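You operate a simulated robot arm through the tools that you are given. There is no shell and no other tool. Be economical: measure what you need, move in short steps, check, and stop when the job is done.

The job below is to be done with a simulated robot arm. You get a single attempt, and the scene is never put back.

Task
Empty receivers 5 and 6 and switch the scanner off.
Fine: turn each level right down before its module comes out; the modules go into free tray pockets; switch off last; other modules, knobs and the Check button stay.

Only the result counts: the job must be done as asked and must still hold three seconds after the hand-in. Knocking over, shifting, dropping, spilling or breaking anything else fails it.

Robot
A 7-joint arm with a two-finger parallel gripper on a trunk, on a base that drives. Base frame: it is fixed to the floor where the robot stands at the start and does not move with it; the origin is under the middle of the robot, x ahead of it, y to its left, z up; the surface under the hand at the start is at about z = 76.8. Units: cm, rad, N and s.
With the tool pointing down near the work surface it reaches from about 28 to 74 cm from the robot's upright axis, wherever it stands. Its first joint turns from -2.007 to 2.007 rad. Places, roughly: band scanner [60, 100, 90]; level knob of receiver five [60, 10, 90]; level knob of receiver four [60, 30, 90]; level knob of receiver one [60, 80, 90]; level knob of receiver seven [60, -20, 90]; level knob of receiver six [60, -10, 90]; level knob of receiver three [60, 40, 90]; level knob of receiver two [60, 60, 90]; pocket 1 of the tray [50, 80, 80]; pocket 2 of the tray [50, 70, 80]; pocket 3 of the tray [50, 50, 80]; pocket 4 of the tray [50, 40, 80]; pocket 5 of the tray [50, 20, 80]; pocket 6 of the tray [50, 10, 80]; pocket 7 of the tray [50, -10, 80]; pocket 8 of the tray [50, -20, 80]. Payload 3.91 kg.
Tool frame: the origin (TCP) lies between the finger pads and is the grasp point; the fingertips stand 3 cm ahead of it; z points along the fingers, y is the line along which they close. Largest opening 11 cm; finger width 2, thickness 1; the body of the gripper, 4.8 by 11.2 cm, starts 5.5 cm behind the TCP.
Orientation is told as [roll, pitch, yaw] about the base's x, y, z axes, in that order, counted from this pose: with the fingers straight down and closing along the base's y, the tool's x points along the base's -x, its y along +y and its z along -z.

Tools
- The arm moves only by the tool play_rows. Its argument "plan" is a list of rows, each a list of 3 entries, a list of its own where there are three numbers: the turn, a rotation vector about the tool's x, y, z in rad, then the shift along the tool's x, y, z in m, then the gripper command, from -1 (fully open) to 1 (shut), values between in proportion. In form: [[[rx, ry, rz], [x, y, z], grip], ...]. A call has 1 to 12 rows; each row is the pose to reach, as a shift and turn from the pose commanded when the call began, along the tool's axes at that moment. Each row takes 0.2 s and may step no farther than 5 cm and 0.15 rad from the row before; otherwise, or with a gripper value out of range, the whole call is refused. A pose out of reach is approached as far as the arm can. The call stops where the force on the tool passes 50 N (or 10 N more than at its start, if that is more) or the arm is blocked; 0.2 s more then pass. The fingers move at their own pace (about 10.8 cm/s each) and stop on an object; they squeeze with about 39 N. The grip force told is the motor's: it shows also when the fingers shut on nothing. Time passes only in rows, and 0.2 s behind the last, so rows that repeat a pose let the fingers close. The reply holds the time, the measured pose of the TCP, the force on the tool along the base axes, the opening and the grip force, in the units named above and with some noise, with the torque about the TCP (base axes, N m) and any sound that the robot's microphone picked up.
- Cameras (640 x 400 px; columns grow to the right, rows downward): "scene" is now at [2.64, 16.48, 167.55]; the picture's right is [0.16, -0.99, 0.00], its down [-0.72, -0.12, -0.68] and it looks along [0.67, 0.11, -0.73] (base axes); focal length 276 px, centre (320, 200). "wrist" rides on the gripper at [7.2, 1.7, -10.3] in the tool frame; the picture's right is [-0.23, 0.97, 0.00], its down [-0.76, -0.18, -0.62] and it looks along [-0.61, -0.14, 0.78] (tool axes); focal length 222 px, centre (320, 200). There is no depth. A picture from a camera that has moved, and an enlarged one, comes with that camera's place and axes in the base frame and with its lens. The place of the scene camera against the robot may be out by one fixed shift of up to 1.8 cm in any direction.
- capture(camera): a new picture of that camera. It takes no simulated time.
- raise_lower(by): slides the trunk up (or, below 0, down) by that many cm; the arm and the scene camera ride with it, the base frame stays. It gives what a move gives, with no picture.
- base_move(legs): drives the robot by 1 to 6 legs, each [ahead, turn to the left] in cm and rad, along the robot's own axes; the way and the turn of a leg run together, so that a leg with both is an arc; at most 150 cm and 3.142 rad a leg. The arm and the cameras ride along, it lands a little off, and it stops where it bumps. It gives what a move gives.
- aim_head(pan, tilt): turns the head with the scene camera to pan (to the left, within 2.705 rad either way) and tilt (down, from -0.506 to 1.204), counted from straight ahead of the robot. It gives what a move gives.
- zoom(camera, box): a new picture of the part [left, top, right, bottom] of that camera's present view, enlarged. It takes no simulated time.
- close_job(): hands the job in; it is judged then, once.

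Go step by step. Nothing tells you exact positions but the pictures and the camera data: compare them with the known pose of the tool, close in by small moves and look again before you grip or let go. The budget is 120 turns and 78 pictures, counting those below and the enlarged ones. Unless the task says otherwise, let go and move clear before handing in, and close with one line.

The tools are called after "Request:" as name(argument=value, ...) on one line, values as JSON. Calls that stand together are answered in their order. play_rows: Moves the arm, as the interface text tells. Its arguments: {"type":"object","properties":{"plan":{"type":"array","items":{"type":"array"}}},"required":["plan"]} The other tools are called the same way: raise_lower (by) slides the trunk up or down; base_move (legs) drives the base; aim_head (pan, tilt) turns the head that bears the scene camera; capture (camera) takes a picture; zoom (camera, box) takes an enlarged picture of a part of a camera's view; close_job () hands the job in.

At the start:

```text
time: 0.0
ee_pos: [46.57, 7.14, 125.09]
tool_rot: [0.0, 0.0, 0.0]
contact_force: [0.0, 0.5, -0.5]
torque: [0.03, 0.02, 0.03]
opening: 10.99
grasp_force: 0.1
trunk travel left (down, up): [-80.0, 19.0]
robot x, y, heading: [-0.1, 0.03, 0.002]
head pan, tilt: [0.159, 0.824]
```

scene: 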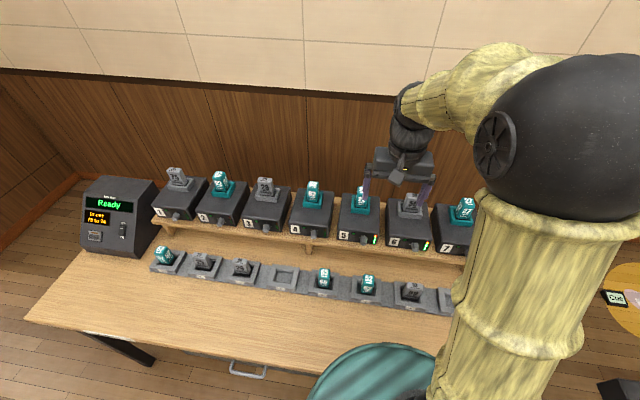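
wrist: 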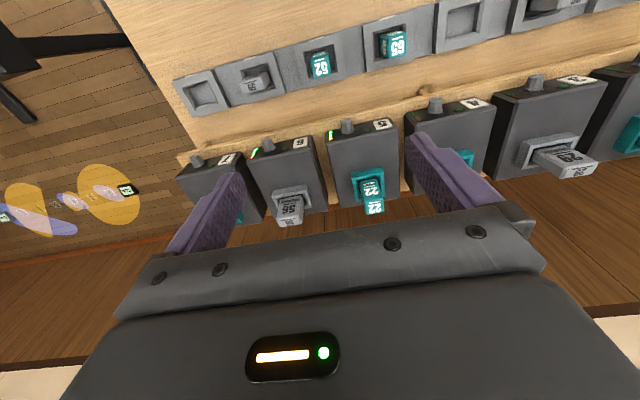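

I see the scanner at the left, seven receivers on a shelf, and a tray in front with what look like two free pockets (4 and 8). I'll look closer at both before moving.

Request:
zoom(camera="scene", box=[320, 170, 480, 310])

Request:
zoom(camera="scene", box=[75, 160, 235, 280])

Request:
zoom(camera="wrist", box=[170, 60, 420, 240])

```text
2.86 times, centred on (400, 240) of scene
camera zoom: at [2.64, 16.48, 167.55], right [0.16, -0.99, 0.0], down [-0.72, -0.12, -0.68], along [0.67, 0.11, -0.73], focal length 789 px, centre (91, 86)
```

zoom: 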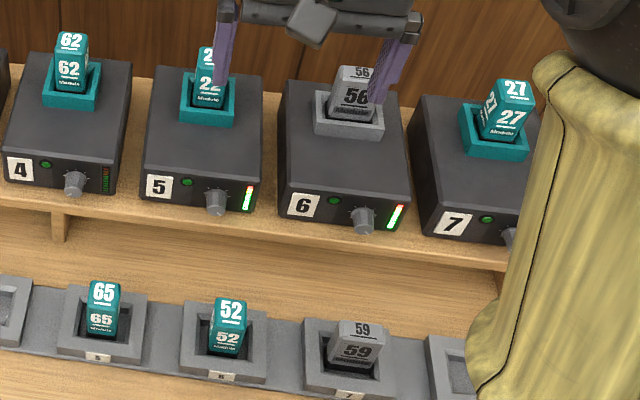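

```text
3.33 times, centred on (155, 220) of scene
camera zoom: at [2.64, 16.48, 167.55], right [0.16, -0.99, 0.0], down [-0.72, -0.12, -0.68], along [0.67, 0.11, -0.73], focal length 921 px, centre (870, 133)
```

zoom: 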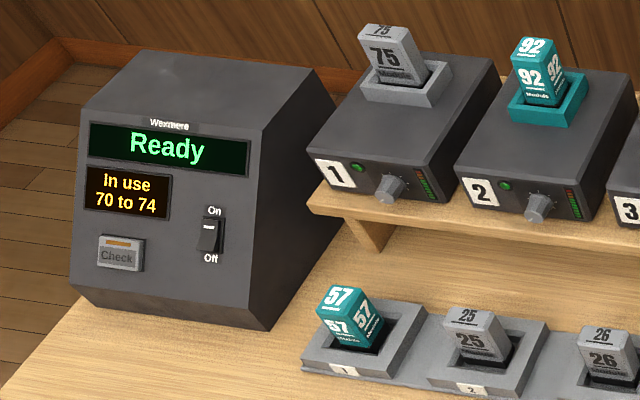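

```text
2.22 times, centred on (295, 150) of wrist
camera zoom: at [39.3, 8.83, 135.37], right [0.23, 0.97, 0.0], down [0.76, -0.18, 0.62], along [0.61, -0.14, -0.78], focal length 494 px, centre (376, 311)
```

zoom: 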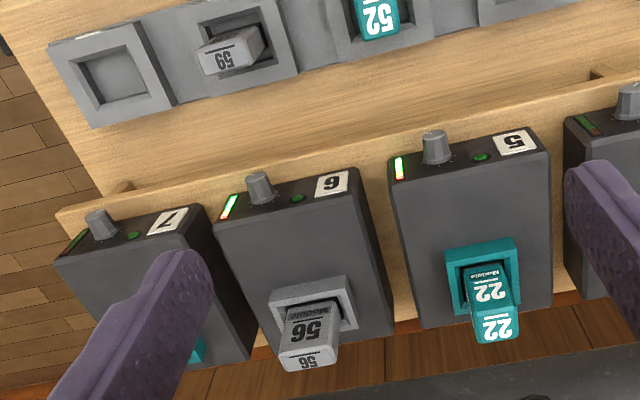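

Pockets 4 and 8 are free, and knobs 5 and 6 sit near (56, 10.5, 91) and (56, -5.7, 92) on the front faces. I'll pitch the tool forward and back off to get a frontal wrist view of the knobs.

Request:
play_rows(plan=[[[0, -0.15, 0], [0.01, 0, 0], -1], [[0, -0.3, 0], [0.02, 0, 0], -1], [[0, -0.45, 0], [0.03, 0, 0], -1], [[0, -0.6, 0], [0.04, 0, 0.02], -1], [[0, -0.75, 0], [0.05, 0, 0.04], -1], [[0, -0.9, 0], [0.06, 0, 0.06], -1], [[0, -1.05, 0], [0.07, 0, 0.08], -1], [[0, -1.2, 0], [0.08, 0, 0.1], -1], [[0, -1.2, 0], [0.1, 0, 0.13], -1]])

Request:
capture(camera="wrist")

Request:
capture(camera="scene")

```text
time: 2.0
ee_pos: [48.39, 16.04, 113.12]
tool_rot: [0.011, -1.201, -0.011]
contact_force: [0.1, 0.1, -0.1]
torque: [0.05, 0.01, 0.05]
opening: 11.0
grasp_force: 0.1
out of reach, approached as far as the arm can: row 5, 6, 7, 8, 9
trunk travel left (down, up): [-80.0, 19.0]
robot x, y, heading: [0.18, -0.14, -0.002]
head pan, tilt: [0.159, 0.824]
```

```text
72 pictures are left
camera wrist: at [36.07, 17.68, 110.18], right [0.08, 0.97, 0.22], down [-0.3, -0.18, 0.94], along [0.95, -0.14, 0.28], focal length 222 px, centre (320, 200)
```

wrist: 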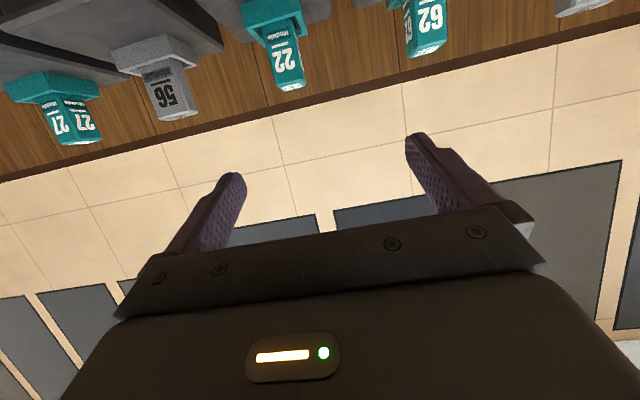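

```text
71 pictures are left
camera scene: at [2.77, 16.18, 167.59], right [0.16, -0.99, 0.0], down [-0.73, -0.11, -0.68], along [0.67, 0.11, -0.73], focal length 276 px, centre (320, 200)
```

scene: 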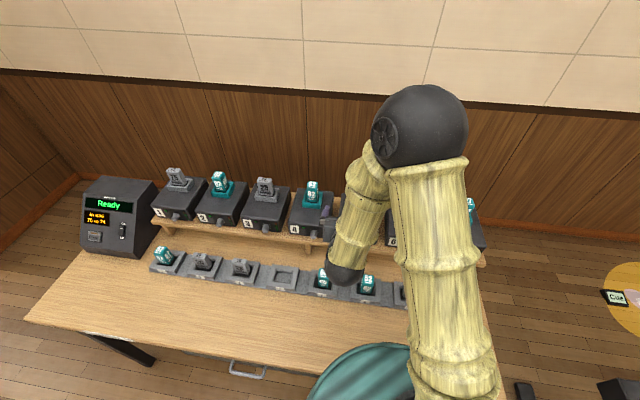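

The tool can reach near-horizontal, but it's cramped this close. I'll drive back some and lower the trunk for a flatter approach and view.

Request:
base_move(legs=[[-25, 0]])

Request:
raise_lower(by=-15)

Request:
aim_head(pan=0.1, tilt=0.6)

Request:
capture(camera="scene")

Request:
capture(camera="wrist")

```text
time: 4.1
ee_pos: [22.73, 16.06, 113.16]
tool_rot: [0.001, -1.203, -0.004]
contact_force: [-0.7, 0.4, -0.1]
torque: [0.01, -0.01, 0.04]
opening: 11.0
grasp_force: 0.0
trunk travel left (down, up): [-80.0, 19.0]
robot x, y, heading: [-25.37, -0.01, 0.0]
head pan, tilt: [0.159, 0.824]
```

```text
time: 5.8
ee_pos: [22.79, 16.06, 98.16]
tool_rot: [0.0, -1.2, -0.004]
contact_force: [1.3, -0.6, 0.6]
torque: [-0.03, 0.01, 0.01]
opening: 11.0
grasp_force: 0.0
trunk travel left (down, up): [-65.0, 34.0]
robot x, y, heading: [-25.51, 0.35, -0.002]
head pan, tilt: [0.159, 0.824]
```

```text
time: 6.6
ee_pos: [22.81, 16.07, 98.08]
tool_rot: [-0.002, -1.199, -0.004]
contact_force: [0.3, 0.2, 1.1]
torque: [-0.03, 0.02, -0.01]
opening: 11.0
grasp_force: 0.1
trunk travel left (down, up): [-65.0, 34.0]
robot x, y, heading: [-25.77, -0.26, -0.007]
head pan, tilt: [0.099, 0.6]
```

```text
70 pictures are left
camera scene: at [-21.88, 16.13, 154.43], right [0.1, -1.0, 0.0], down [-0.56, -0.05, -0.82], along [0.82, 0.08, -0.57], focal length 276 px, centre (320, 200)
```

scene: 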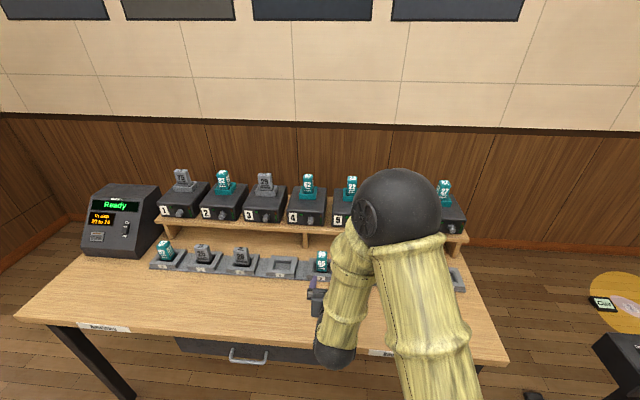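

```text
69 pictures are left
camera wrist: at [10.54, 17.77, 95.18], right [0.09, 0.97, 0.21], down [-0.3, -0.18, 0.94], along [0.95, -0.15, 0.28], focal length 222 px, centre (320, 200)
```

wrist: 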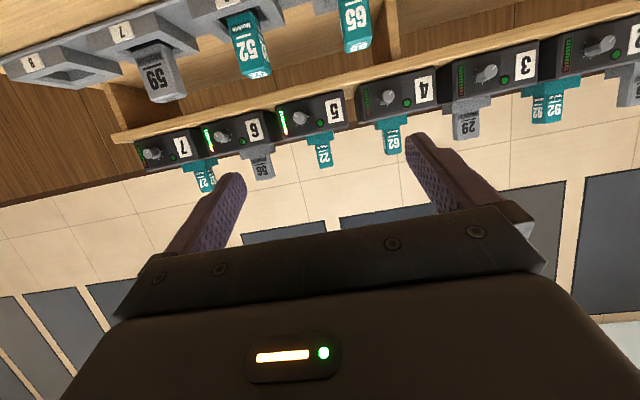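

Now the fronts are visible, upside-down in the wrist view. I'll zoom on receivers 5 and 6.

Request:
zoom(camera="wrist", box=[190, 80, 360, 190])

Request:
zoom(camera="wrist", box=[340, 20, 640, 160])

```text
3.64 times, centred on (275, 135) of wrist
camera zoom: at [10.54, 17.77, 95.18], right [0.09, 0.97, 0.21], down [-0.3, -0.18, 0.94], along [0.95, -0.15, 0.28], focal length 808 px, centre (484, 436)
```

zoom: 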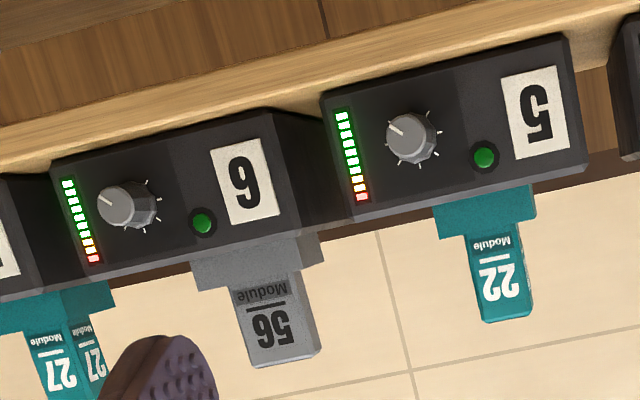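

```text
2.13 times, centred on (490, 90) of wrist
camera zoom: at [10.54, 17.77, 95.18], right [0.09, 0.97, 0.21], down [-0.3, -0.18, 0.94], along [0.95, -0.15, 0.28], focal length 474 px, centre (-43, 435)
```

zoom: 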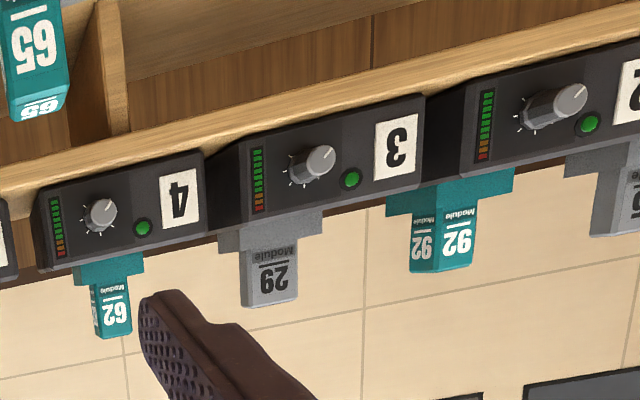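

Knobs 5 and 6 point to maximum (lower right), while the zero position is lower left like the others, so each needs about 270° counter-clockwise. I'll extend the tool forward, pitch almost horizontal, and test the roll range in free space.

Request:
play_rows(plan=[[[0, -0.125, 0], [-0.018, 0, 0.046], -1], [[0, -0.25, 0], [-0.036, 0, 0.092], -1], [[0, -0.25, 0], [-0.036, 0, 0.092], 0]])

Request:
play_rows(plan=[[[0, 0, 0.15], [0, 0, 0], 0], [[0, 0, 0.3], [0, 0, 0], 0], [[0, 0, 0.45], [0, 0, 0], 0], [[0, 0, 0.6], [0, 0, 0], 0], [[0, 0, 0.75], [0, 0, 0], 0], [[0, 0, 0.9], [0, 0, 0], 0], [[0, 0, 1.05], [0, 0, 0], 0], [[0, 0, 1.2], [0, 0, 0], 0], [[0, 0, 1.35], [0, 0, 0], 0], [[0, 0, 1.5], [0, 0, 0], 0], [[0, 0, 1.57], [0, 0, 0], 0]])

Request:
play_rows(plan=[[[0, 0, 0.15], [0, 0, 0], 0], [[0, 0, 0.3], [0, 0, 0], 0], [[0, 0, 0.45], [0, 0, 0], 0], [[0, 0, 0.6], [0, 0, 0], 0], [[0, 0, 0.75], [0, 0, 0], 0], [[0, 0, 0.9], [0, 0, 0], 0], [[0, 0, 1.05], [0, 0, 0], 0], [[0, 0, 1.2], [0, 0, 0], 0], [[0, 0, 1.35], [0, 0, 0], 0], [[0, 0, 1.5], [0, 0, 0], 0], [[0, 0, 1.57], [0, 0, 0], 0]])

Request:
capture(camera="wrist")

```text
time: 7.4
ee_pos: [32.36, 15.83, 98.17]
tool_rot: [-0.005, -1.449, 0.001]
contact_force: [-1.5, -1.3, 0.4]
torque: [-0.02, 0.01, -0.03]
opening: 5.5
grasp_force: 0.0
trunk travel left (down, up): [-65.0, 34.0]
robot x, y, heading: [-25.4, 0.45, -0.007]
head pan, tilt: [0.099, 0.6]
```

```text
time: 9.8
ee_pos: [32.58, 14.25, 108.11]
tool_rot: [1.387, -0.026, -1.56]
contact_force: [-0.3, -0.3, 0.0]
torque: [0.02, 0.0, 0.0]
opening: 5.48
grasp_force: 0.0
out of reach, approached as far as the arm can: row 5, 6, 7, 8, 9, 10, 11
trunk travel left (down, up): [-65.0, 34.0]
robot x, y, heading: [-25.8, 0.27, -0.002]
head pan, tilt: [0.099, 0.6]
```

```text
time: 11.5
ee_pos: [32.24, 8.45, 115.58]
tool_rot: [1.345, 0.861, -1.569]
contact_force: [0.2, 0.3, -0.1]
torque: [0.0, -0.06, 0.01]
opening: 5.5
grasp_force: 0.0
out of reach, approached as far as the arm can: row 1, 2, 3, 4, 5, 6, 7, 8
trunk travel left (down, up): [-65.0, 34.0]
robot x, y, heading: [-25.52, 0.05, 0.002]
head pan, tilt: [0.099, 0.6]
stopped in row 8: the arm was blocked; the commanded pose is now the measured one
```

```text
66 pictures are left
camera wrist: at [22.48, 10.18, 123.71], right [0.22, -0.87, 0.45], down [-0.65, -0.47, -0.6], along [0.73, -0.16, -0.66], focal length 222 px, centre (320, 200)
```

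wrist: 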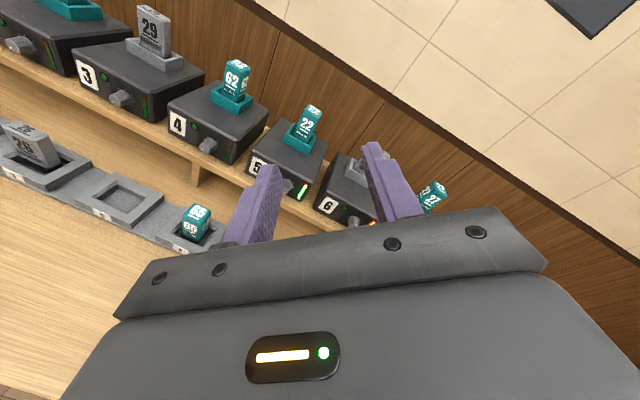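

Positive roll ran into a wrist limit in this folded posture. I'll unroll to neutral, then extend farther to flatten the forearm and test again.

Request:
play_rows(plan=[[[0, 0, -0.15], [0, 0, 0], 0], [[0, 0, -0.3], [0, 0, 0], 0], [[0, 0, -0.45], [0, 0, 0], 0], [[0, 0, -0.6], [0, 0, 0], 0], [[0, 0, -0.75], [0, 0, 0], 0], [[0, 0, -0.9], [0, 0, 0], 0], [[0, 0, -1.05], [0, 0, 0], 0], [[0, 0, -1.2], [0, 0, 0], 0], [[0, 0, -1.35], [0, 0, 0], 0], [[0, 0, -1.5], [0, 0, 0], 0], [[0, 0, -1.65], [0, 0, 0], 0], [[0, 0, -1.8], [0, 0, 0], 0]])

Request:
play_rows(plan=[[[0, 0, -0.15], [0, 0, 0], 0], [[0, 0, -0.3], [0, 0, 0], 0], [[0, 0, -0.45], [0, 0, 0], 0], [[0, 0, -0.6], [0, 0, 0], 0], [[0, 0, -0.63], [0, 0, 0], 0]])

Request:
capture(camera="scene")

```text
time: 14.1
ee_pos: [32.23, 8.46, 115.28]
tool_rot: [1.322, -0.911, -1.198]
contact_force: [0.0, 1.0, 0.2]
torque: [0.03, -0.01, 0.02]
opening: 5.49
grasp_force: 0.0
trunk travel left (down, up): [-65.0, 34.0]
robot x, y, heading: [-25.63, 0.0, -0.003]
head pan, tilt: [0.099, 0.6]
```

```text
time: 15.3
ee_pos: [32.25, 8.48, 115.45]
tool_rot: [0.087, -1.42, 0.086]
contact_force: [-0.9, 0.1, 0.6]
torque: [0.04, -0.02, -0.01]
opening: 5.5
grasp_force: 0.0
trunk travel left (down, up): [-65.0, 34.0]
robot x, y, heading: [-25.63, 0.05, -0.003]
head pan, tilt: [0.099, 0.6]
```

```text
65 pictures are left
camera scene: at [-21.87, 16.12, 154.43], right [0.1, -1.0, 0.0], down [-0.56, -0.05, -0.82], along [0.82, 0.08, -0.57], focal length 276 px, centre (320, 200)
```

scene: 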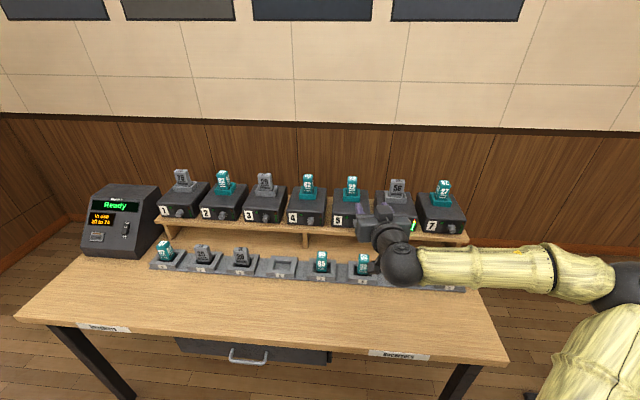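

The arm has reconfigured with the elbow out to the right, and it gives a good view with no limit hit between roll 0 and 2.4. I'll test negative roll in the same posture.

Request:
play_rows(plan=[[[0, 0, -0.15], [0, 0, 0], 0], [[0, 0, -0.3], [0, 0, 0], 0], [[0, 0, -0.45], [0, 0, 0], 0], [[0, 0, -0.6], [0, 0, 0], 0], [[0, 0, -0.75], [0, 0, 0], 0], [[0, 0, -0.9], [0, 0, 0], 0], [[0, 0, -1.05], [0, 0, 0], 0], [[0, 0, -1.2], [0, 0, 0], 0], [[0, 0, -1.35], [0, 0, 0], 0], [[0, 0, -1.5], [0, 0, 0], 0], [[0, 0, -1.65], [0, 0, 0], 0], [[0, 0, -1.8], [0, 0, 0], 0]])

Request:
play_rows(plan=[[[0, 0, -0.15], [0, 0, 0], 0], [[0, 0, -0.3], [0, 0, 0], 0], [[0, 0, -0.45], [0, 0, 0], 0], [[0, 0, -0.6], [0, 0, 0], 0]])

```text
time: 17.9
ee_pos: [32.24, 8.54, 115.35]
tool_rot: [-1.416, 0.216, 1.778]
contact_force: [0.6, 0.2, 1.0]
torque: [0.05, -0.02, 0.01]
opening: 5.49
grasp_force: 0.1
trunk travel left (down, up): [-65.0, 34.0]
robot x, y, heading: [-25.47, -0.1, -0.007]
head pan, tilt: [0.099, 0.6]
```

```text
time: 18.9
ee_pos: [32.39, 8.63, 115.38]
tool_rot: [-1.353, 0.806, 1.904]
contact_force: [-0.2, 0.0, -0.7]
torque: [0.02, -0.01, 0.02]
opening: 5.48
grasp_force: 0.1
trunk travel left (down, up): [-65.0, 34.0]
robot x, y, heading: [-25.6, -0.14, -0.002]
head pan, tilt: [0.099, 0.6]
```

The wrist can roll from -2.4 to +2.4 in this posture. I'll keep the camera on the upper side to avoid the tray modules, so I'll check the view now.

Request:
capture(camera="wrist")

Request:
zoom(camera="scene", box=[290, 160, 490, 300])

```text
64 pictures are left
camera wrist: at [23.92, 0.7, 121.04], right [-0.03, -0.57, -0.82], down [-0.78, 0.52, -0.33], along [0.62, 0.64, -0.46], focal length 222 px, centre (320, 200)
```

wrist: 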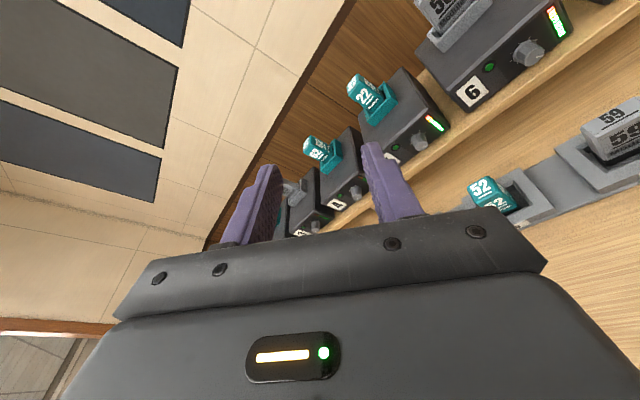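

```text
2.86 times, centred on (390, 230) of scene
camera zoom: at [-21.89, 16.15, 154.43], right [0.1, -1.0, 0.0], down [-0.56, -0.05, -0.83], along [0.82, 0.08, -0.56], focal length 789 px, centre (120, 114)
```

zoom: 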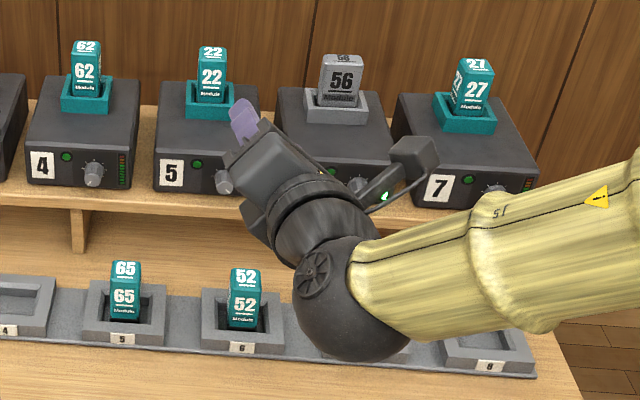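

The posture is good and the camera stalk clearly sticks out, so I'll work on the positive roll side where it stays left and up. Rolling to about +2.2.

Request:
play_rows(plan=[[[0, 0, 0.15], [0, 0, 0], 0], [[0, 0, 0.3], [0, 0, 0], 0], [[0, 0, 0.45], [0, 0, 0], 0], [[0, 0, 0.6], [0, 0, 0], 0], [[0, 0, 0.75], [0, 0, 0], 0], [[0, 0, 0.9], [0, 0, 0], 0], [[0, 0, 1.05], [0, 0, 0], 0], [[0, 0, 1.2], [0, 0, 0], 0], [[0, 0, 1.35], [0, 0, 0], 0], [[0, 0, 1.5], [0, 0, 0], 0], [[0, 0, 1.65], [0, 0, 0], 0], [[0, 0, 1.8], [0, 0, 0], 0]])

Request:
play_rows(plan=[[[0, 0, 0.15], [0, 0, 0], 0], [[0, 0, 0.3], [0, 0, 0], 0], [[0, 0, 0.45], [0, 0, 0], 0], [[0, 0, 0.6], [0, 0, 0], 0], [[0, 0, 0.75], [0, 0, 0], 0], [[0, 0, 0.9], [0, 0, 0], 0], [[0, 0, 1.05], [0, 0, 0], 0], [[0, 0, 1.2], [0, 0, 0], 0], [[0, 0, 1.35], [0, 0, 0], 0], [[0, 0, 1.5], [0, 0, 0], 0], [[0, 0, 1.65], [0, 0, 0], 0], [[0, 0, 1.8], [0, 0, 0], 0]])

Request:
play_rows(plan=[[[0, 0, 0.15], [0, 0, 0], 0], [[0, 0, 0.3], [0, 0, 0], 0], [[0, 0, 0.45], [0, 0, 0], 0], [[0, 0, 0.6], [0, 0, 0], 0], [[0, 0, 0.75], [0, 0, 0], 0], [[0, 0, 0.9], [0, 0, 0], 0], [[0, 0, 1.0], [0, 0, 0], 0]])

Request:
raise_lower(by=-20)

Request:
base_move(legs=[[10, 0]])

Request:
capture(camera="wrist")

Request:
capture(camera="scene")

```text
time: 21.5
ee_pos: [32.14, 8.55, 115.33]
tool_rot: [-1.301, -0.973, 1.519]
contact_force: [0.0, 0.0, 0.1]
torque: [-0.01, -0.02, 0.03]
opening: 5.52
grasp_force: 0.1
trunk travel left (down, up): [-65.0, 34.0]
robot x, y, heading: [-25.33, -0.08, -0.006]
head pan, tilt: [0.099, 0.6]
```

```text
time: 24.1
ee_pos: [32.23, 8.54, 115.23]
tool_rot: [1.407, -0.35, -1.341]
contact_force: [0.1, 0.2, 0.0]
torque: [0.0, 0.03, 0.0]
opening: 5.5
grasp_force: 0.1
trunk travel left (down, up): [-65.0, 34.0]
robot x, y, heading: [-25.36, 0.23, -0.0]
head pan, tilt: [0.099, 0.6]
```

```text
time: 25.7
ee_pos: [32.26, 8.54, 115.29]
tool_rot: [1.382, 0.638, -1.512]
contact_force: [-0.4, 0.0, -0.7]
torque: [0.01, -0.04, 0.01]
opening: 5.49
grasp_force: 0.0
trunk travel left (down, up): [-65.0, 34.0]
robot x, y, heading: [-25.24, -0.38, -0.001]
head pan, tilt: [0.099, 0.6]
```

```text
time: 27.9
ee_pos: [31.91, 8.51, 95.43]
tool_rot: [1.386, 0.636, -1.509]
contact_force: [1.6, -0.6, -0.3]
torque: [0.0, 0.02, 0.02]
opening: 5.51
grasp_force: 0.1
trunk travel left (down, up): [-45.0, 54.0]
robot x, y, heading: [-25.27, -0.0, -0.0]
head pan, tilt: [0.099, 0.6]
```

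```text
time: 28.6
ee_pos: [31.92, 8.39, 95.46]
tool_rot: [1.387, 0.633, -1.511]
contact_force: [0.5, 0.0, 0.4]
torque: [0.0, 0.0, 0.0]
opening: 5.52
grasp_force: 0.1
trunk travel left (down, up): [-45.0, 54.0]
robot x, y, heading: [-25.52, -0.01, -0.003]
head pan, tilt: [0.099, 0.6]
stopped in leg 1: the robot was blocked; the commanded pose is now the measured one
```

```text
62 pictures are left
camera wrist: at [21.86, 11.61, 102.67], right [0.22, -0.74, 0.64], down [-0.61, -0.62, -0.5], along [0.76, -0.28, -0.59], focal length 222 px, centre (320, 200)
```

wrist: 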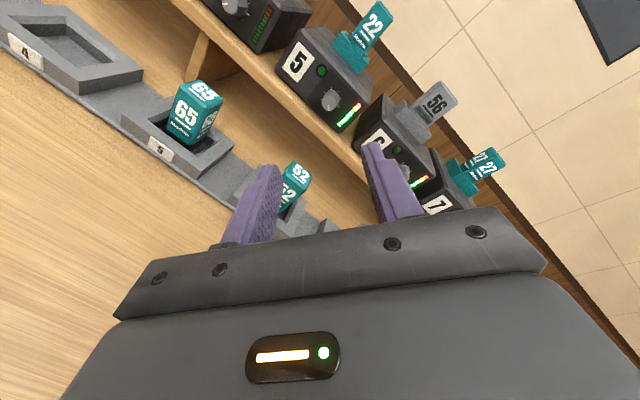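

```text
61 pictures are left
camera scene: at [-22.43, 16.31, 134.44], right [0.1, -1.0, 0.0], down [-0.56, -0.06, -0.83], along [0.82, 0.08, -0.56], focal length 276 px, centre (320, 200)
```

scene: 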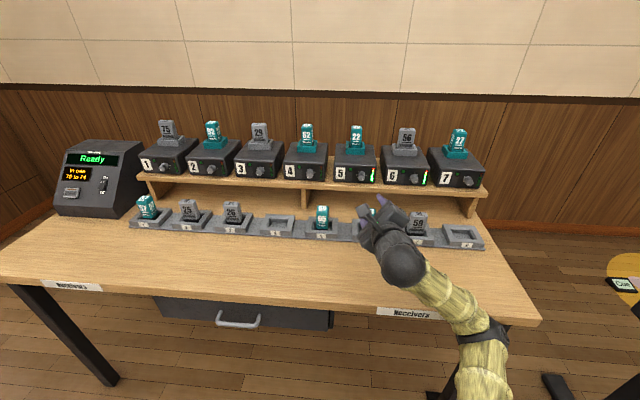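

The drive was blocked, probably because the low elbow meets the table edge. I'll raise the trunk, drive forward, then bring the hand down with the arm.

Request:
raise_lower(by=20)

Request:
base_move(legs=[[12, 0]])

Request:
capture(camera="scene")

```text
time: 30.8
ee_pos: [32.42, 8.45, 114.96]
tool_rot: [1.377, 0.636, -1.515]
contact_force: [-0.1, 0.5, 0.0]
torque: [0.01, -0.02, -0.01]
opening: 5.5
grasp_force: 0.0
trunk travel left (down, up): [-65.0, 34.0]
robot x, y, heading: [-25.48, 0.25, -0.003]
head pan, tilt: [0.099, 0.6]
```

```text
time: 32.1
ee_pos: [44.6, 8.25, 115.13]
tool_rot: [1.374, 0.637, -1.515]
contact_force: [-0.2, -0.7, 0.7]
torque: [0.02, 0.0, 0.0]
opening: 5.5
grasp_force: 0.1
trunk travel left (down, up): [-65.0, 34.0]
robot x, y, heading: [-13.41, -0.01, -0.005]
head pan, tilt: [0.099, 0.6]
```

```text
60 pictures are left
camera scene: at [-9.57, 16.07, 154.43], right [0.09, -1.0, 0.0], down [-0.56, -0.05, -0.82], along [0.82, 0.08, -0.57], focal length 276 px, centre (320, 200)
```

scene: 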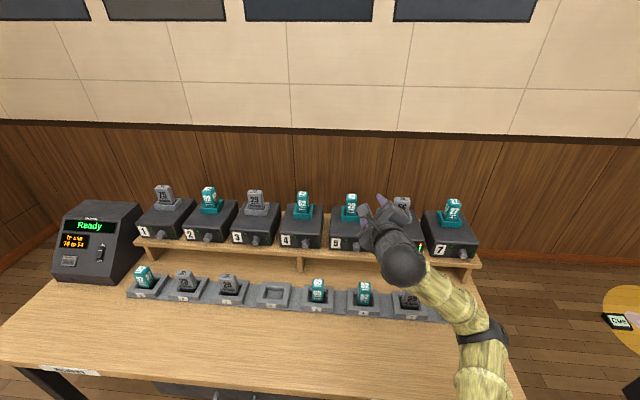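

Driven to x=-13. Now I'll lower the hand with the arm, moving to y≈10.5 and straightening a small yaw error.

Request:
play_rows(plan=[[[-0.049, -0.066, 0.012], [-0.02, -0.034, 0.007], 0], [[-0.098, -0.132, 0.025], [-0.04, -0.068, 0.014], 0], [[-0.098, -0.132, 0.025], [-0.06, -0.102, 0.02], 0], [[-0.098, -0.132, 0.025], [-0.08, -0.136, 0.027], 0], [[-0.098, -0.132, 0.025], [-0.1, -0.171, 0.034], 0]])

Request:
capture(camera="scene")

Request:
capture(camera="wrist")

```text
time: 33.3
ee_pos: [43.88, 9.53, 110.05]
tool_rot: [1.408, 0.571, -1.448]
contact_force: [-1.0, -0.1, 1.0]
torque: [-0.01, -0.01, 0.02]
opening: 5.5
grasp_force: 0.1
out of reach, approached as far as the arm can: row 1, 2, 3, 4, 5
trunk travel left (down, up): [-65.0, 34.0]
robot x, y, heading: [-13.55, 0.22, -0.002]
head pan, tilt: [0.099, 0.6]
stopped in row 5: the arm was blocked; the commanded pose is now the measured one
```

```text
59 pictures are left
camera scene: at [-9.67, 16.03, 154.44], right [0.09, -1.0, 0.0], down [-0.56, -0.05, -0.83], along [0.82, 0.08, -0.56], focal length 276 px, centre (320, 200)
```

scene: 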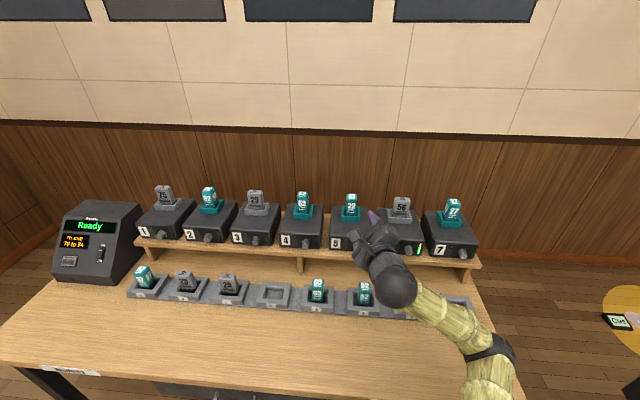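

```text
58 pictures are left
camera wrist: at [33.55, 12.57, 116.84], right [0.24, -0.69, 0.69], down [-0.57, -0.67, -0.47], along [0.79, -0.27, -0.55], focal length 222 px, centre (320, 200)
```

wrist: 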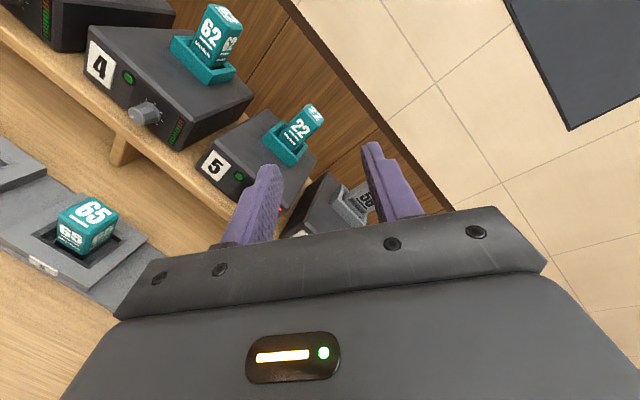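

Positive roll pushes the elbow down into a limit, whereas negative roll kept the elbow up. I'll switch to the negative side with a bit more downward tilt.

Request:
play_rows(plan=[[[0, 0, -0.15], [0, 0, 0], 0], [[0, 0, -0.3], [0, 0, 0], 0], [[0, 0, -0.45], [0, 0, 0], 0], [[0, 0, -0.6], [0, 0, 0], 0], [[0, 0, -0.75], [0, 0, 0], 0], [[0, 0, -0.9], [0, 0, 0], 0], [[0, 0, -1.05], [0, 0, 0], 0], [[0, 0, -1.2], [0, 0, 0], 0], [[0, 0, -1.35], [0, 0, 0], 0], [[0, 0, -1.5], [0, 0, 0], 0], [[0, 0, -1.6], [0, 0, 0], 0]])

Request:
play_rows(plan=[[[0, 0, -0.15], [0, 0, 0], 0], [[0, 0, -0.3], [0, 0, 0], 0], [[0, 0, -0.45], [0, 0, 0], 0], [[0, 0, -0.6], [0, 0, 0], 0], [[0, 0, -0.75], [0, 0, 0], 0], [[0, 0, -0.9], [0, 0, 0], 0], [[0, 0, -1.05], [0, 0, 0], 0], [[0, 0, -1.2], [0, 0, 0], 0], [[0, 0, -1.35], [0, 0, 0], 0], [[0, 0, -1.5], [0, 0, 0], 0], [[0, 0, -1.6], [0, 0, 0], 0]])

Request:
play_rows(plan=[[[0, 0, -0.15], [0, 0, 0], 0], [[0, 0, -0.3], [0, 0, 0], 0], [[0, 0, -0.45], [0, 0, 0], 0], [[0, 0, -0.6], [0, 0, 0], 0]])

Request:
capture(camera="scene")

Request:
capture(camera="wrist")

```text
time: 35.7
ee_pos: [43.8, 9.34, 109.9]
tool_rot: [1.302, -1.006, -1.134]
contact_force: [-1.0, 0.3, 0.2]
torque: [-0.01, -0.04, 0.02]
opening: 5.51
grasp_force: 0.2
trunk travel left (down, up): [-65.0, 34.0]
robot x, y, heading: [-13.36, -0.24, -0.007]
head pan, tilt: [0.099, 0.6]
```

```text
time: 38.1
ee_pos: [43.99, 9.47, 109.81]
tool_rot: [-1.41, -0.515, 1.7]
contact_force: [-0.4, -1.1, -0.2]
torque: [0.0, 0.0, 0.01]
opening: 5.51
grasp_force: 0.1
trunk travel left (down, up): [-65.0, 34.0]
robot x, y, heading: [-13.18, -0.0, -0.005]
head pan, tilt: [0.099, 0.6]
```

```text
time: 39.1
ee_pos: [44.02, 9.42, 109.81]
tool_rot: [-1.428, 0.08, 1.791]
contact_force: [0.5, 0.4, 0.4]
torque: [0.04, 0.01, 0.0]
opening: 5.5
grasp_force: 0.0
trunk travel left (down, up): [-65.0, 34.0]
robot x, y, heading: [-13.28, -0.1, -0.008]
head pan, tilt: [0.099, 0.6]
```

```text
57 pictures are left
camera scene: at [-9.65, 16.06, 154.43], right [0.09, -1.0, 0.0], down [-0.56, -0.05, -0.82], along [0.82, 0.08, -0.57], focal length 276 px, centre (320, 200)
```

scene: 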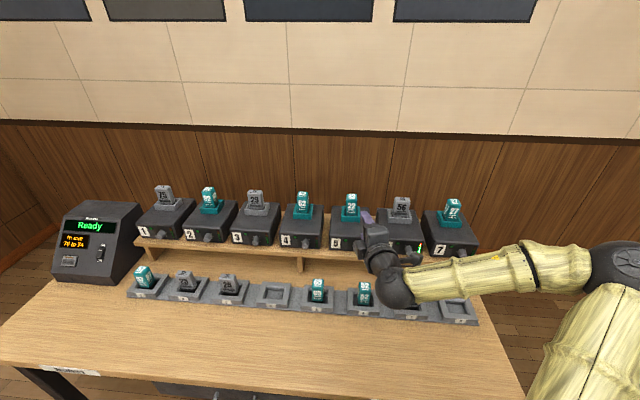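

```text
56 pictures are left
camera wrist: at [35.33, 0.08, 110.13], right [-0.17, 0.12, -0.98], down [-0.75, 0.63, 0.2], along [0.64, 0.77, -0.02], focal length 222 px, centre (320, 200)
```

wrist: 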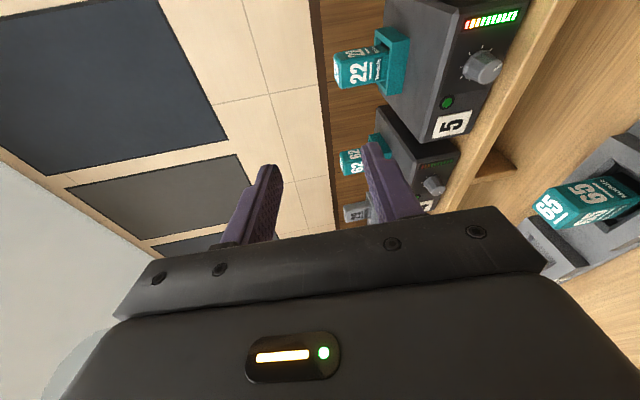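

Good: the elbow is out to the right and high, and the camera is on the right side. I'll straighten the yaw, add tilt, then lower the trunk.

Request:
play_rows(plan=[[[-0.065, 0.098, 0], [0, 0, 0], 0], [[-0.131, 0.196, 0], [0, 0, 0], 0]])

Request:
raise_lower(by=-15)

Request:
capture(camera="wrist")

Request:
capture(camera="scene")

```text
time: 39.7
ee_pos: [43.91, 9.54, 109.72]
tool_rot: [-1.315, 0.116, 1.598]
contact_force: [0.0, 0.8, -0.4]
torque: [0.05, 0.03, -0.01]
opening: 5.49
grasp_force: 0.1
trunk travel left (down, up): [-65.0, 34.0]
robot x, y, heading: [-13.52, 0.35, -0.008]
head pan, tilt: [0.099, 0.6]
```

```text
time: 41.5
ee_pos: [43.97, 9.59, 94.67]
tool_rot: [-1.316, 0.116, 1.599]
contact_force: [0.2, 0.5, 0.8]
torque: [-0.02, -0.01, 0.01]
opening: 5.51
grasp_force: 0.1
trunk travel left (down, up): [-50.0, 49.0]
robot x, y, heading: [-13.51, -0.16, -0.001]
head pan, tilt: [0.099, 0.6]
```

```text
55 pictures are left
camera wrist: at [33.75, 2.12, 96.54], right [-0.25, 0.11, -0.96], down [-0.58, 0.78, 0.24], along [0.78, 0.62, -0.13], focal length 222 px, centre (320, 200)
```

wrist: 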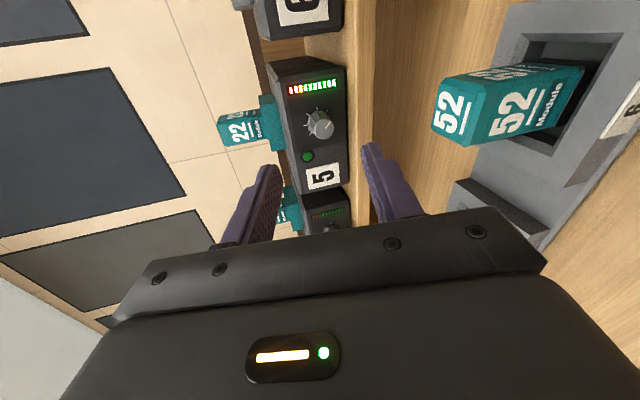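

```text
54 pictures are left
camera scene: at [-9.66, 16.07, 139.44], right [0.09, -1.0, 0.0], down [-0.56, -0.05, -0.83], along [0.82, 0.08, -0.57], focal length 276 px, centre (320, 200)
```

scene: 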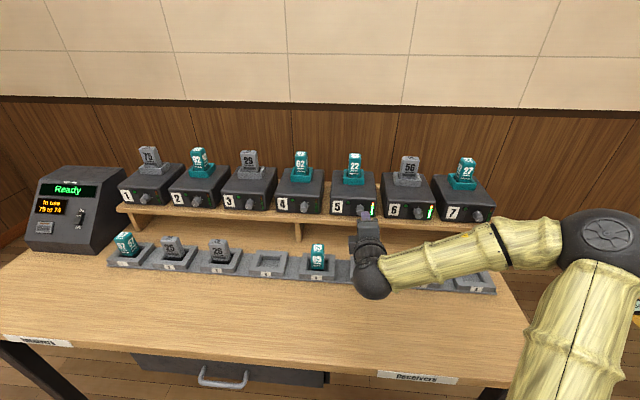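

The knob is right in front of the fingers. I'll zoom to measure it.

Request:
zoom(camera="wrist", box=[220, 40, 420, 200])

Request:
zoom(camera="scene", box=[320, 150, 460, 240])

```text
2.50 times, centred on (320, 120) of wrist
camera zoom: at [33.75, 2.12, 96.54], right [-0.25, 0.11, -0.96], down [-0.58, 0.78, 0.24], along [0.78, 0.62, -0.13], focal length 555 px, centre (320, 400)
```

zoom: 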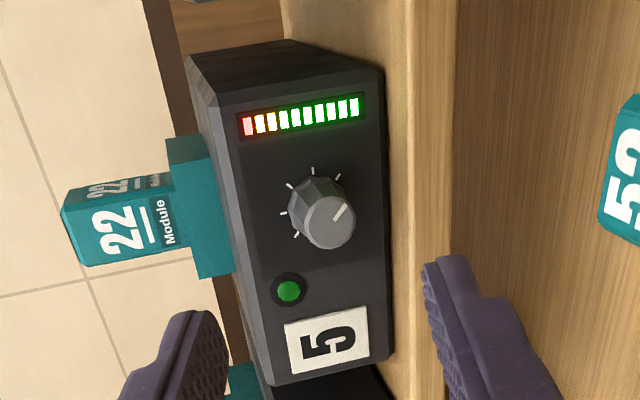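

```text
4.44 times, centred on (390, 195) of scene
camera zoom: at [-9.66, 16.07, 139.44], right [0.09, -1.0, 0.0], down [-0.56, -0.05, -0.83], along [0.82, 0.08, -0.57], focal length 1228 px, centre (9, 222)
```

zoom: 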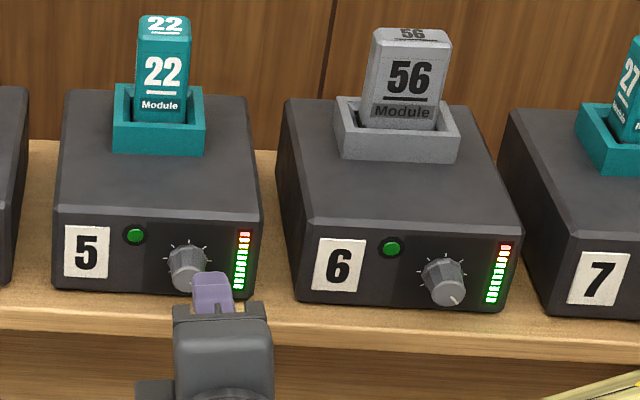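

Knob 5's cap is at (55.2, 10.4, 91.5) with the face near x=57.3, and the shelf lies about 2.9 cm below the axis. I'll roll so the fingers sit diagonally, open to about 4 cm, and stop 5 cm short.

Request:
play_rows(plan=[[[0, 0, 0.14], [0, 0, 0], 0.27], [[0, 0, 0.28], [0, 0, 0], 0.27], [[0, 0, 0.42], [0, 0, 0], 0.27], [[0, 0, 0.56], [0, 0, 0], 0.27], [[0, 0, 0.7], [0, 0, 0], 0.27], [[0, 0, 0.84], [-0.004, 0, 0.02], 0.27], [[0, 0, 0.94], [-0.0085, -0.001, 0.0537], 0.27], [[0, 0, 0.94], [-0.0085, -0.001, 0.0537], 0.27]])

Request:
capture(camera="wrist")

```text
time: 43.3
ee_pos: [49.22, 10.46, 93.31]
tool_rot: [-1.207, -0.787, 1.306]
contact_force: [-0.2, 0.4, -0.9]
torque: [-0.03, 0.05, 0.02]
opening: 4.0
grasp_force: 0.1
trunk travel left (down, up): [-50.0, 49.0]
robot x, y, heading: [-13.46, 0.35, -0.005]
head pan, tilt: [0.099, 0.6]
```

```text
51 pictures are left
camera wrist: at [37.69, 6.83, 89.61], right [-0.12, 0.87, -0.48], down [-0.43, 0.39, 0.81], along [0.89, 0.31, 0.33], focal length 222 px, centre (320, 200)
```

wrist: 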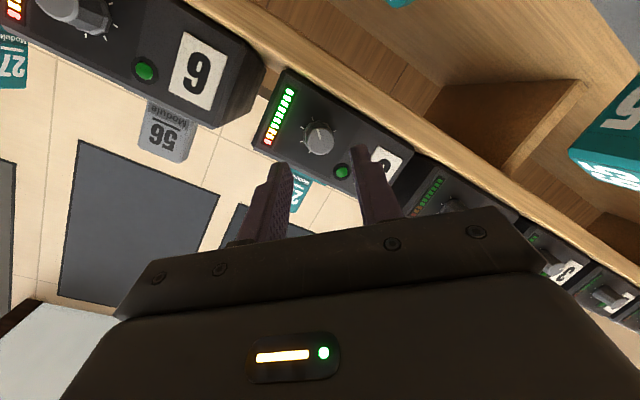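

Alignment matches the prediction. Advancing 5 cm along the tool axis and closing on the knob.

Request:
play_rows(plan=[[[0, 0, 0], [0, 0, 0.025], 0.27], [[0, 0, 0], [0, 0, 0.05], 0.27], [[0, 0, 0], [0, 0, 0.05], 0.27]])

Request:
capture(camera="wrist")

```text
time: 44.1
ee_pos: [53.83, 10.34, 92.1]
tool_rot: [-1.207, -0.788, 1.306]
contact_force: [-18.9, -4.5, -0.6]
torque: [0.08, -0.35, -0.45]
opening: 3.99
grasp_force: 0.1
trunk travel left (down, up): [-50.0, 49.0]
robot x, y, heading: [-13.27, -0.08, 0.001]
head pan, tilt: [0.099, 0.6]
```

```text
50 pictures are left
camera wrist: at [42.2, 6.65, 88.48], right [-0.12, 0.87, -0.48], down [-0.43, 0.39, 0.81], along [0.89, 0.31, 0.33], focal length 222 px, centre (320, 200)
```

wrist: 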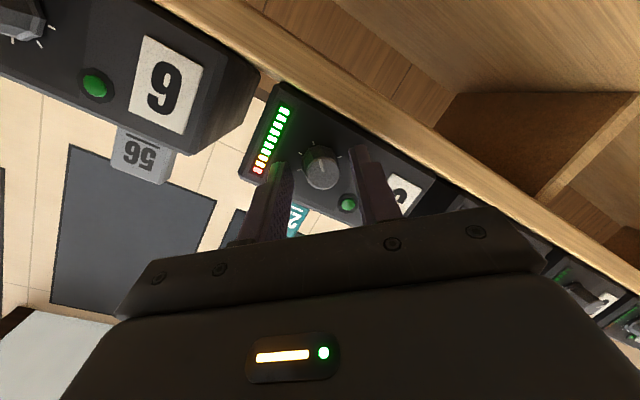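

Fingertips touch the face (19 N). I'll back off 5 mm and close.

Request:
play_rows(plan=[[[0, 0, 0], [0, 0, -0.005], 0.27], [[0, 0, 0], [0, 0, -0.005], 0.6], [[0, 0, 0], [0, 0, -0.005], 1], [[0, 0, 0], [0, 0, -0.005], 1]])

Request:
zoom(camera="wrist", box=[220, 80, 420, 240])

```text
time: 45.1
ee_pos: [53.65, 10.48, 92.21]
tool_rot: [-1.208, -0.786, 1.307]
contact_force: [4.3, 9.0, -3.2]
torque: [0.07, -0.85, 0.14]
opening: 2.48
grasp_force: 44.7
trunk travel left (down, up): [-50.0, 49.0]
robot x, y, heading: [-13.34, -0.19, -0.009]
head pan, tilt: [0.099, 0.6]
```

```text
2.50 times, centred on (320, 160) of wrist
camera zoom: at [41.99, 6.77, 88.57], right [-0.12, 0.87, -0.48], down [-0.43, 0.39, 0.81], along [0.89, 0.31, 0.33], focal length 555 px, centre (320, 300)
```

zoom: 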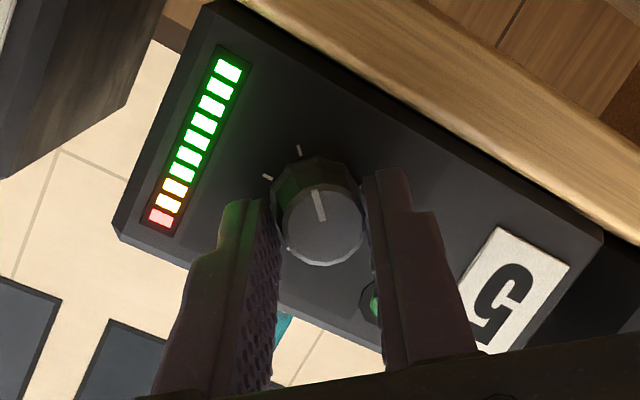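

Firm grip at 2.48 cm. Turning counter-clockwise 0.6 rad first and checking the bar.

Request:
play_rows(plan=[[[0, 0, -0.1], [0, 0, -0.005], 1], [[0, 0, -0.2], [0, 0, -0.005], 1], [[0, 0, -0.3], [0, 0, -0.005], 1], [[0, 0, -0.4], [0, 0, -0.005], 1], [[0, 0, -0.5], [0, 0, -0.005], 1], [[0, 0, -0.6], [0, 0, -0.005], 1]])

Request:
zoom(camera="wrist", box=[220, 80, 420, 240])

```text
time: 46.5
ee_pos: [52.98, 10.51, 92.14]
tool_rot: [-1.309, -0.21, 1.514]
contact_force: [-9.9, 7.2, -13.6]
torque: [0.08, 0.34, -1.06]
opening: 2.42
grasp_force: 45.0
trunk travel left (down, up): [-50.0, 49.0]
robot x, y, heading: [-13.47, -0.33, -0.003]
head pan, tilt: [0.099, 0.6]
```

```text
2.50 times, centred on (320, 160) of wrist
camera zoom: at [42.21, 3.68, 91.76], right [-0.23, 0.43, -0.87], down [-0.52, 0.71, 0.49], along [0.83, 0.56, 0.06], focal length 555 px, centre (320, 300)
```

zoom: 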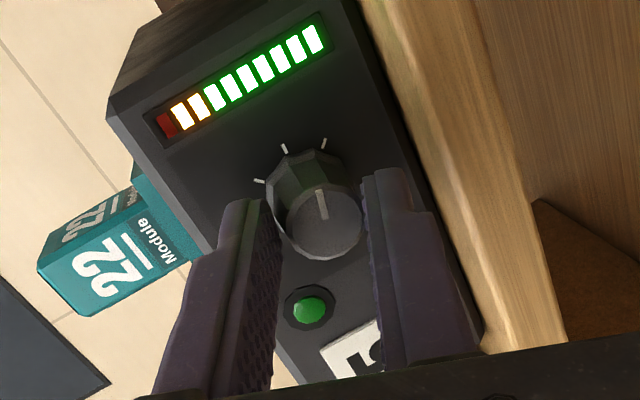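

The knob follows and the bar's top segment went out. Continuing to about -2.35 roll.

Request:
play_rows(plan=[[[0, 0, -0.12], [0, 0, 0], 1], [[0, 0, -0.24], [0, 0, 0], 1], [[0, 0, -0.36], [0, 0, 0], 1], [[0, 0, -0.48], [0, 0, 0], 1], [[0, 0, -0.6], [0, 0, 0], 1], [[0, 0, -0.72], [0, 0, 0], 1], [[0, 0, -0.84], [0, 0, 0], 1], [[0, 0, -0.96], [0, 0, 0], 1]])

Request:
zoom(camera="wrist", box=[220, 80, 420, 240])

```text
time: 48.3
ee_pos: [53.09, 10.38, 92.21]
tool_rot: [-1.231, 0.714, 1.796]
contact_force: [-15.8, 1.8, -18.3]
torque: [0.02, -0.55, -0.61]
opening: 2.29
grasp_force: 44.4
trunk travel left (down, up): [-50.0, 49.0]
robot x, y, heading: [-13.3, -0.17, -0.004]
head pan, tilt: [0.099, 0.6]
```

```text
2.50 times, centred on (320, 160) of wrist
camera zoom: at [43.89, 3.89, 98.45], right [-0.22, -0.49, -0.84], down [-0.7, 0.68, -0.22], along [0.68, 0.54, -0.49], focal length 555 px, centre (320, 300)
```

zoom: 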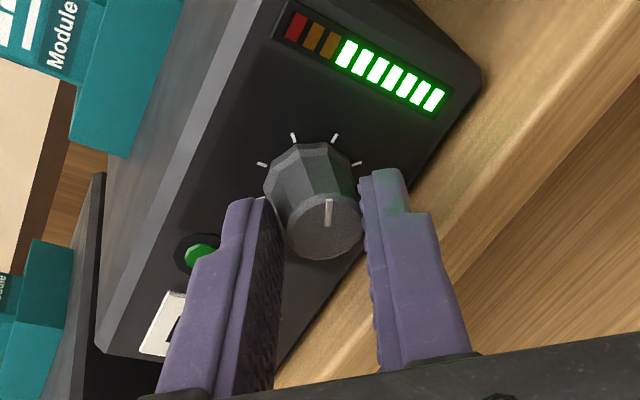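

One third done (7 segments left). I'll release, back off, roll back, and regrip.

Request:
play_rows(plan=[[[0, 0, 0], [0, 0, 0], 0.33], [[0, 0, 0], [0, 0, -0.03], 0.33], [[0, 0, 0.15], [0, 0, -0.03], 0.33], [[0, 0, 0.3], [0, 0, -0.03], 0.33], [[0, 0, 0.45], [0, 0, -0.03], 0.33], [[0, 0, 0.6], [0, 0, -0.03], 0.33], [[0, 0, 0.75], [0, 0, -0.03], 0.33], [[0, 0, 0.9], [0, 0, -0.03], 0.33], [[0, 0, 1.05], [0, 0, -0.03], 0.33], [[0, 0, 1.2], [0, 0, -0.03], 0.33], [[0, 0, 1.35], [0, 0, -0.03], 0.33], [[0, 0, 1.5], [0, 0, -0.03], 0.33]])

Request:
play_rows(plan=[[[0, 0, 0.1], [0, 0, 0], 0.33], [[0, 0, 0.1], [0, 0, 0], 0.33]])

Request:
zoom(camera="wrist", box=[220, 80, 420, 240])

```text
time: 50.9
ee_pos: [50.22, 10.31, 93.11]
tool_rot: [-1.226, -0.735, 1.334]
contact_force: [-0.1, -0.6, 0.6]
torque: [-0.02, 0.01, 0.01]
opening: 3.68
grasp_force: 0.1
trunk travel left (down, up): [-50.0, 49.0]
robot x, y, heading: [-13.14, 0.01, -0.009]
head pan, tilt: [0.099, 0.6]
```

```text
time: 51.5
ee_pos: [50.13, 10.4, 93.03]
tool_rot: [-1.193, -0.826, 1.284]
contact_force: [-0.3, -0.5, -1.1]
torque: [-0.03, 0.03, 0.0]
opening: 3.67
grasp_force: 0.1
trunk travel left (down, up): [-50.0, 49.0]
robot x, y, heading: [-13.12, -0.18, -0.008]
head pan, tilt: [0.099, 0.6]
```

```text
2.50 times, centred on (320, 160) of wrist
camera zoom: at [38.55, 6.98, 89.32], right [-0.11, 0.89, -0.45], down [-0.43, 0.36, 0.83], along [0.9, 0.29, 0.34], focal length 555 px, centre (320, 300)
```

zoom: 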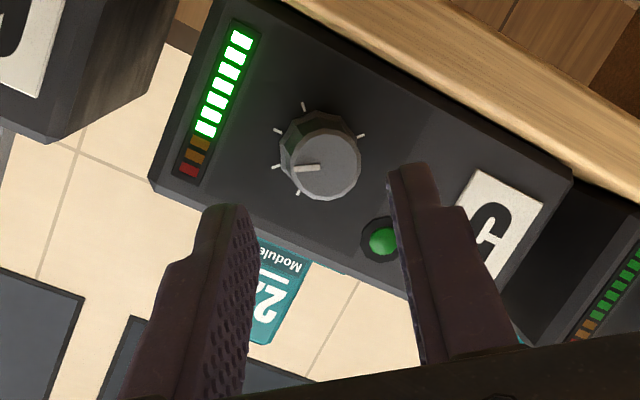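

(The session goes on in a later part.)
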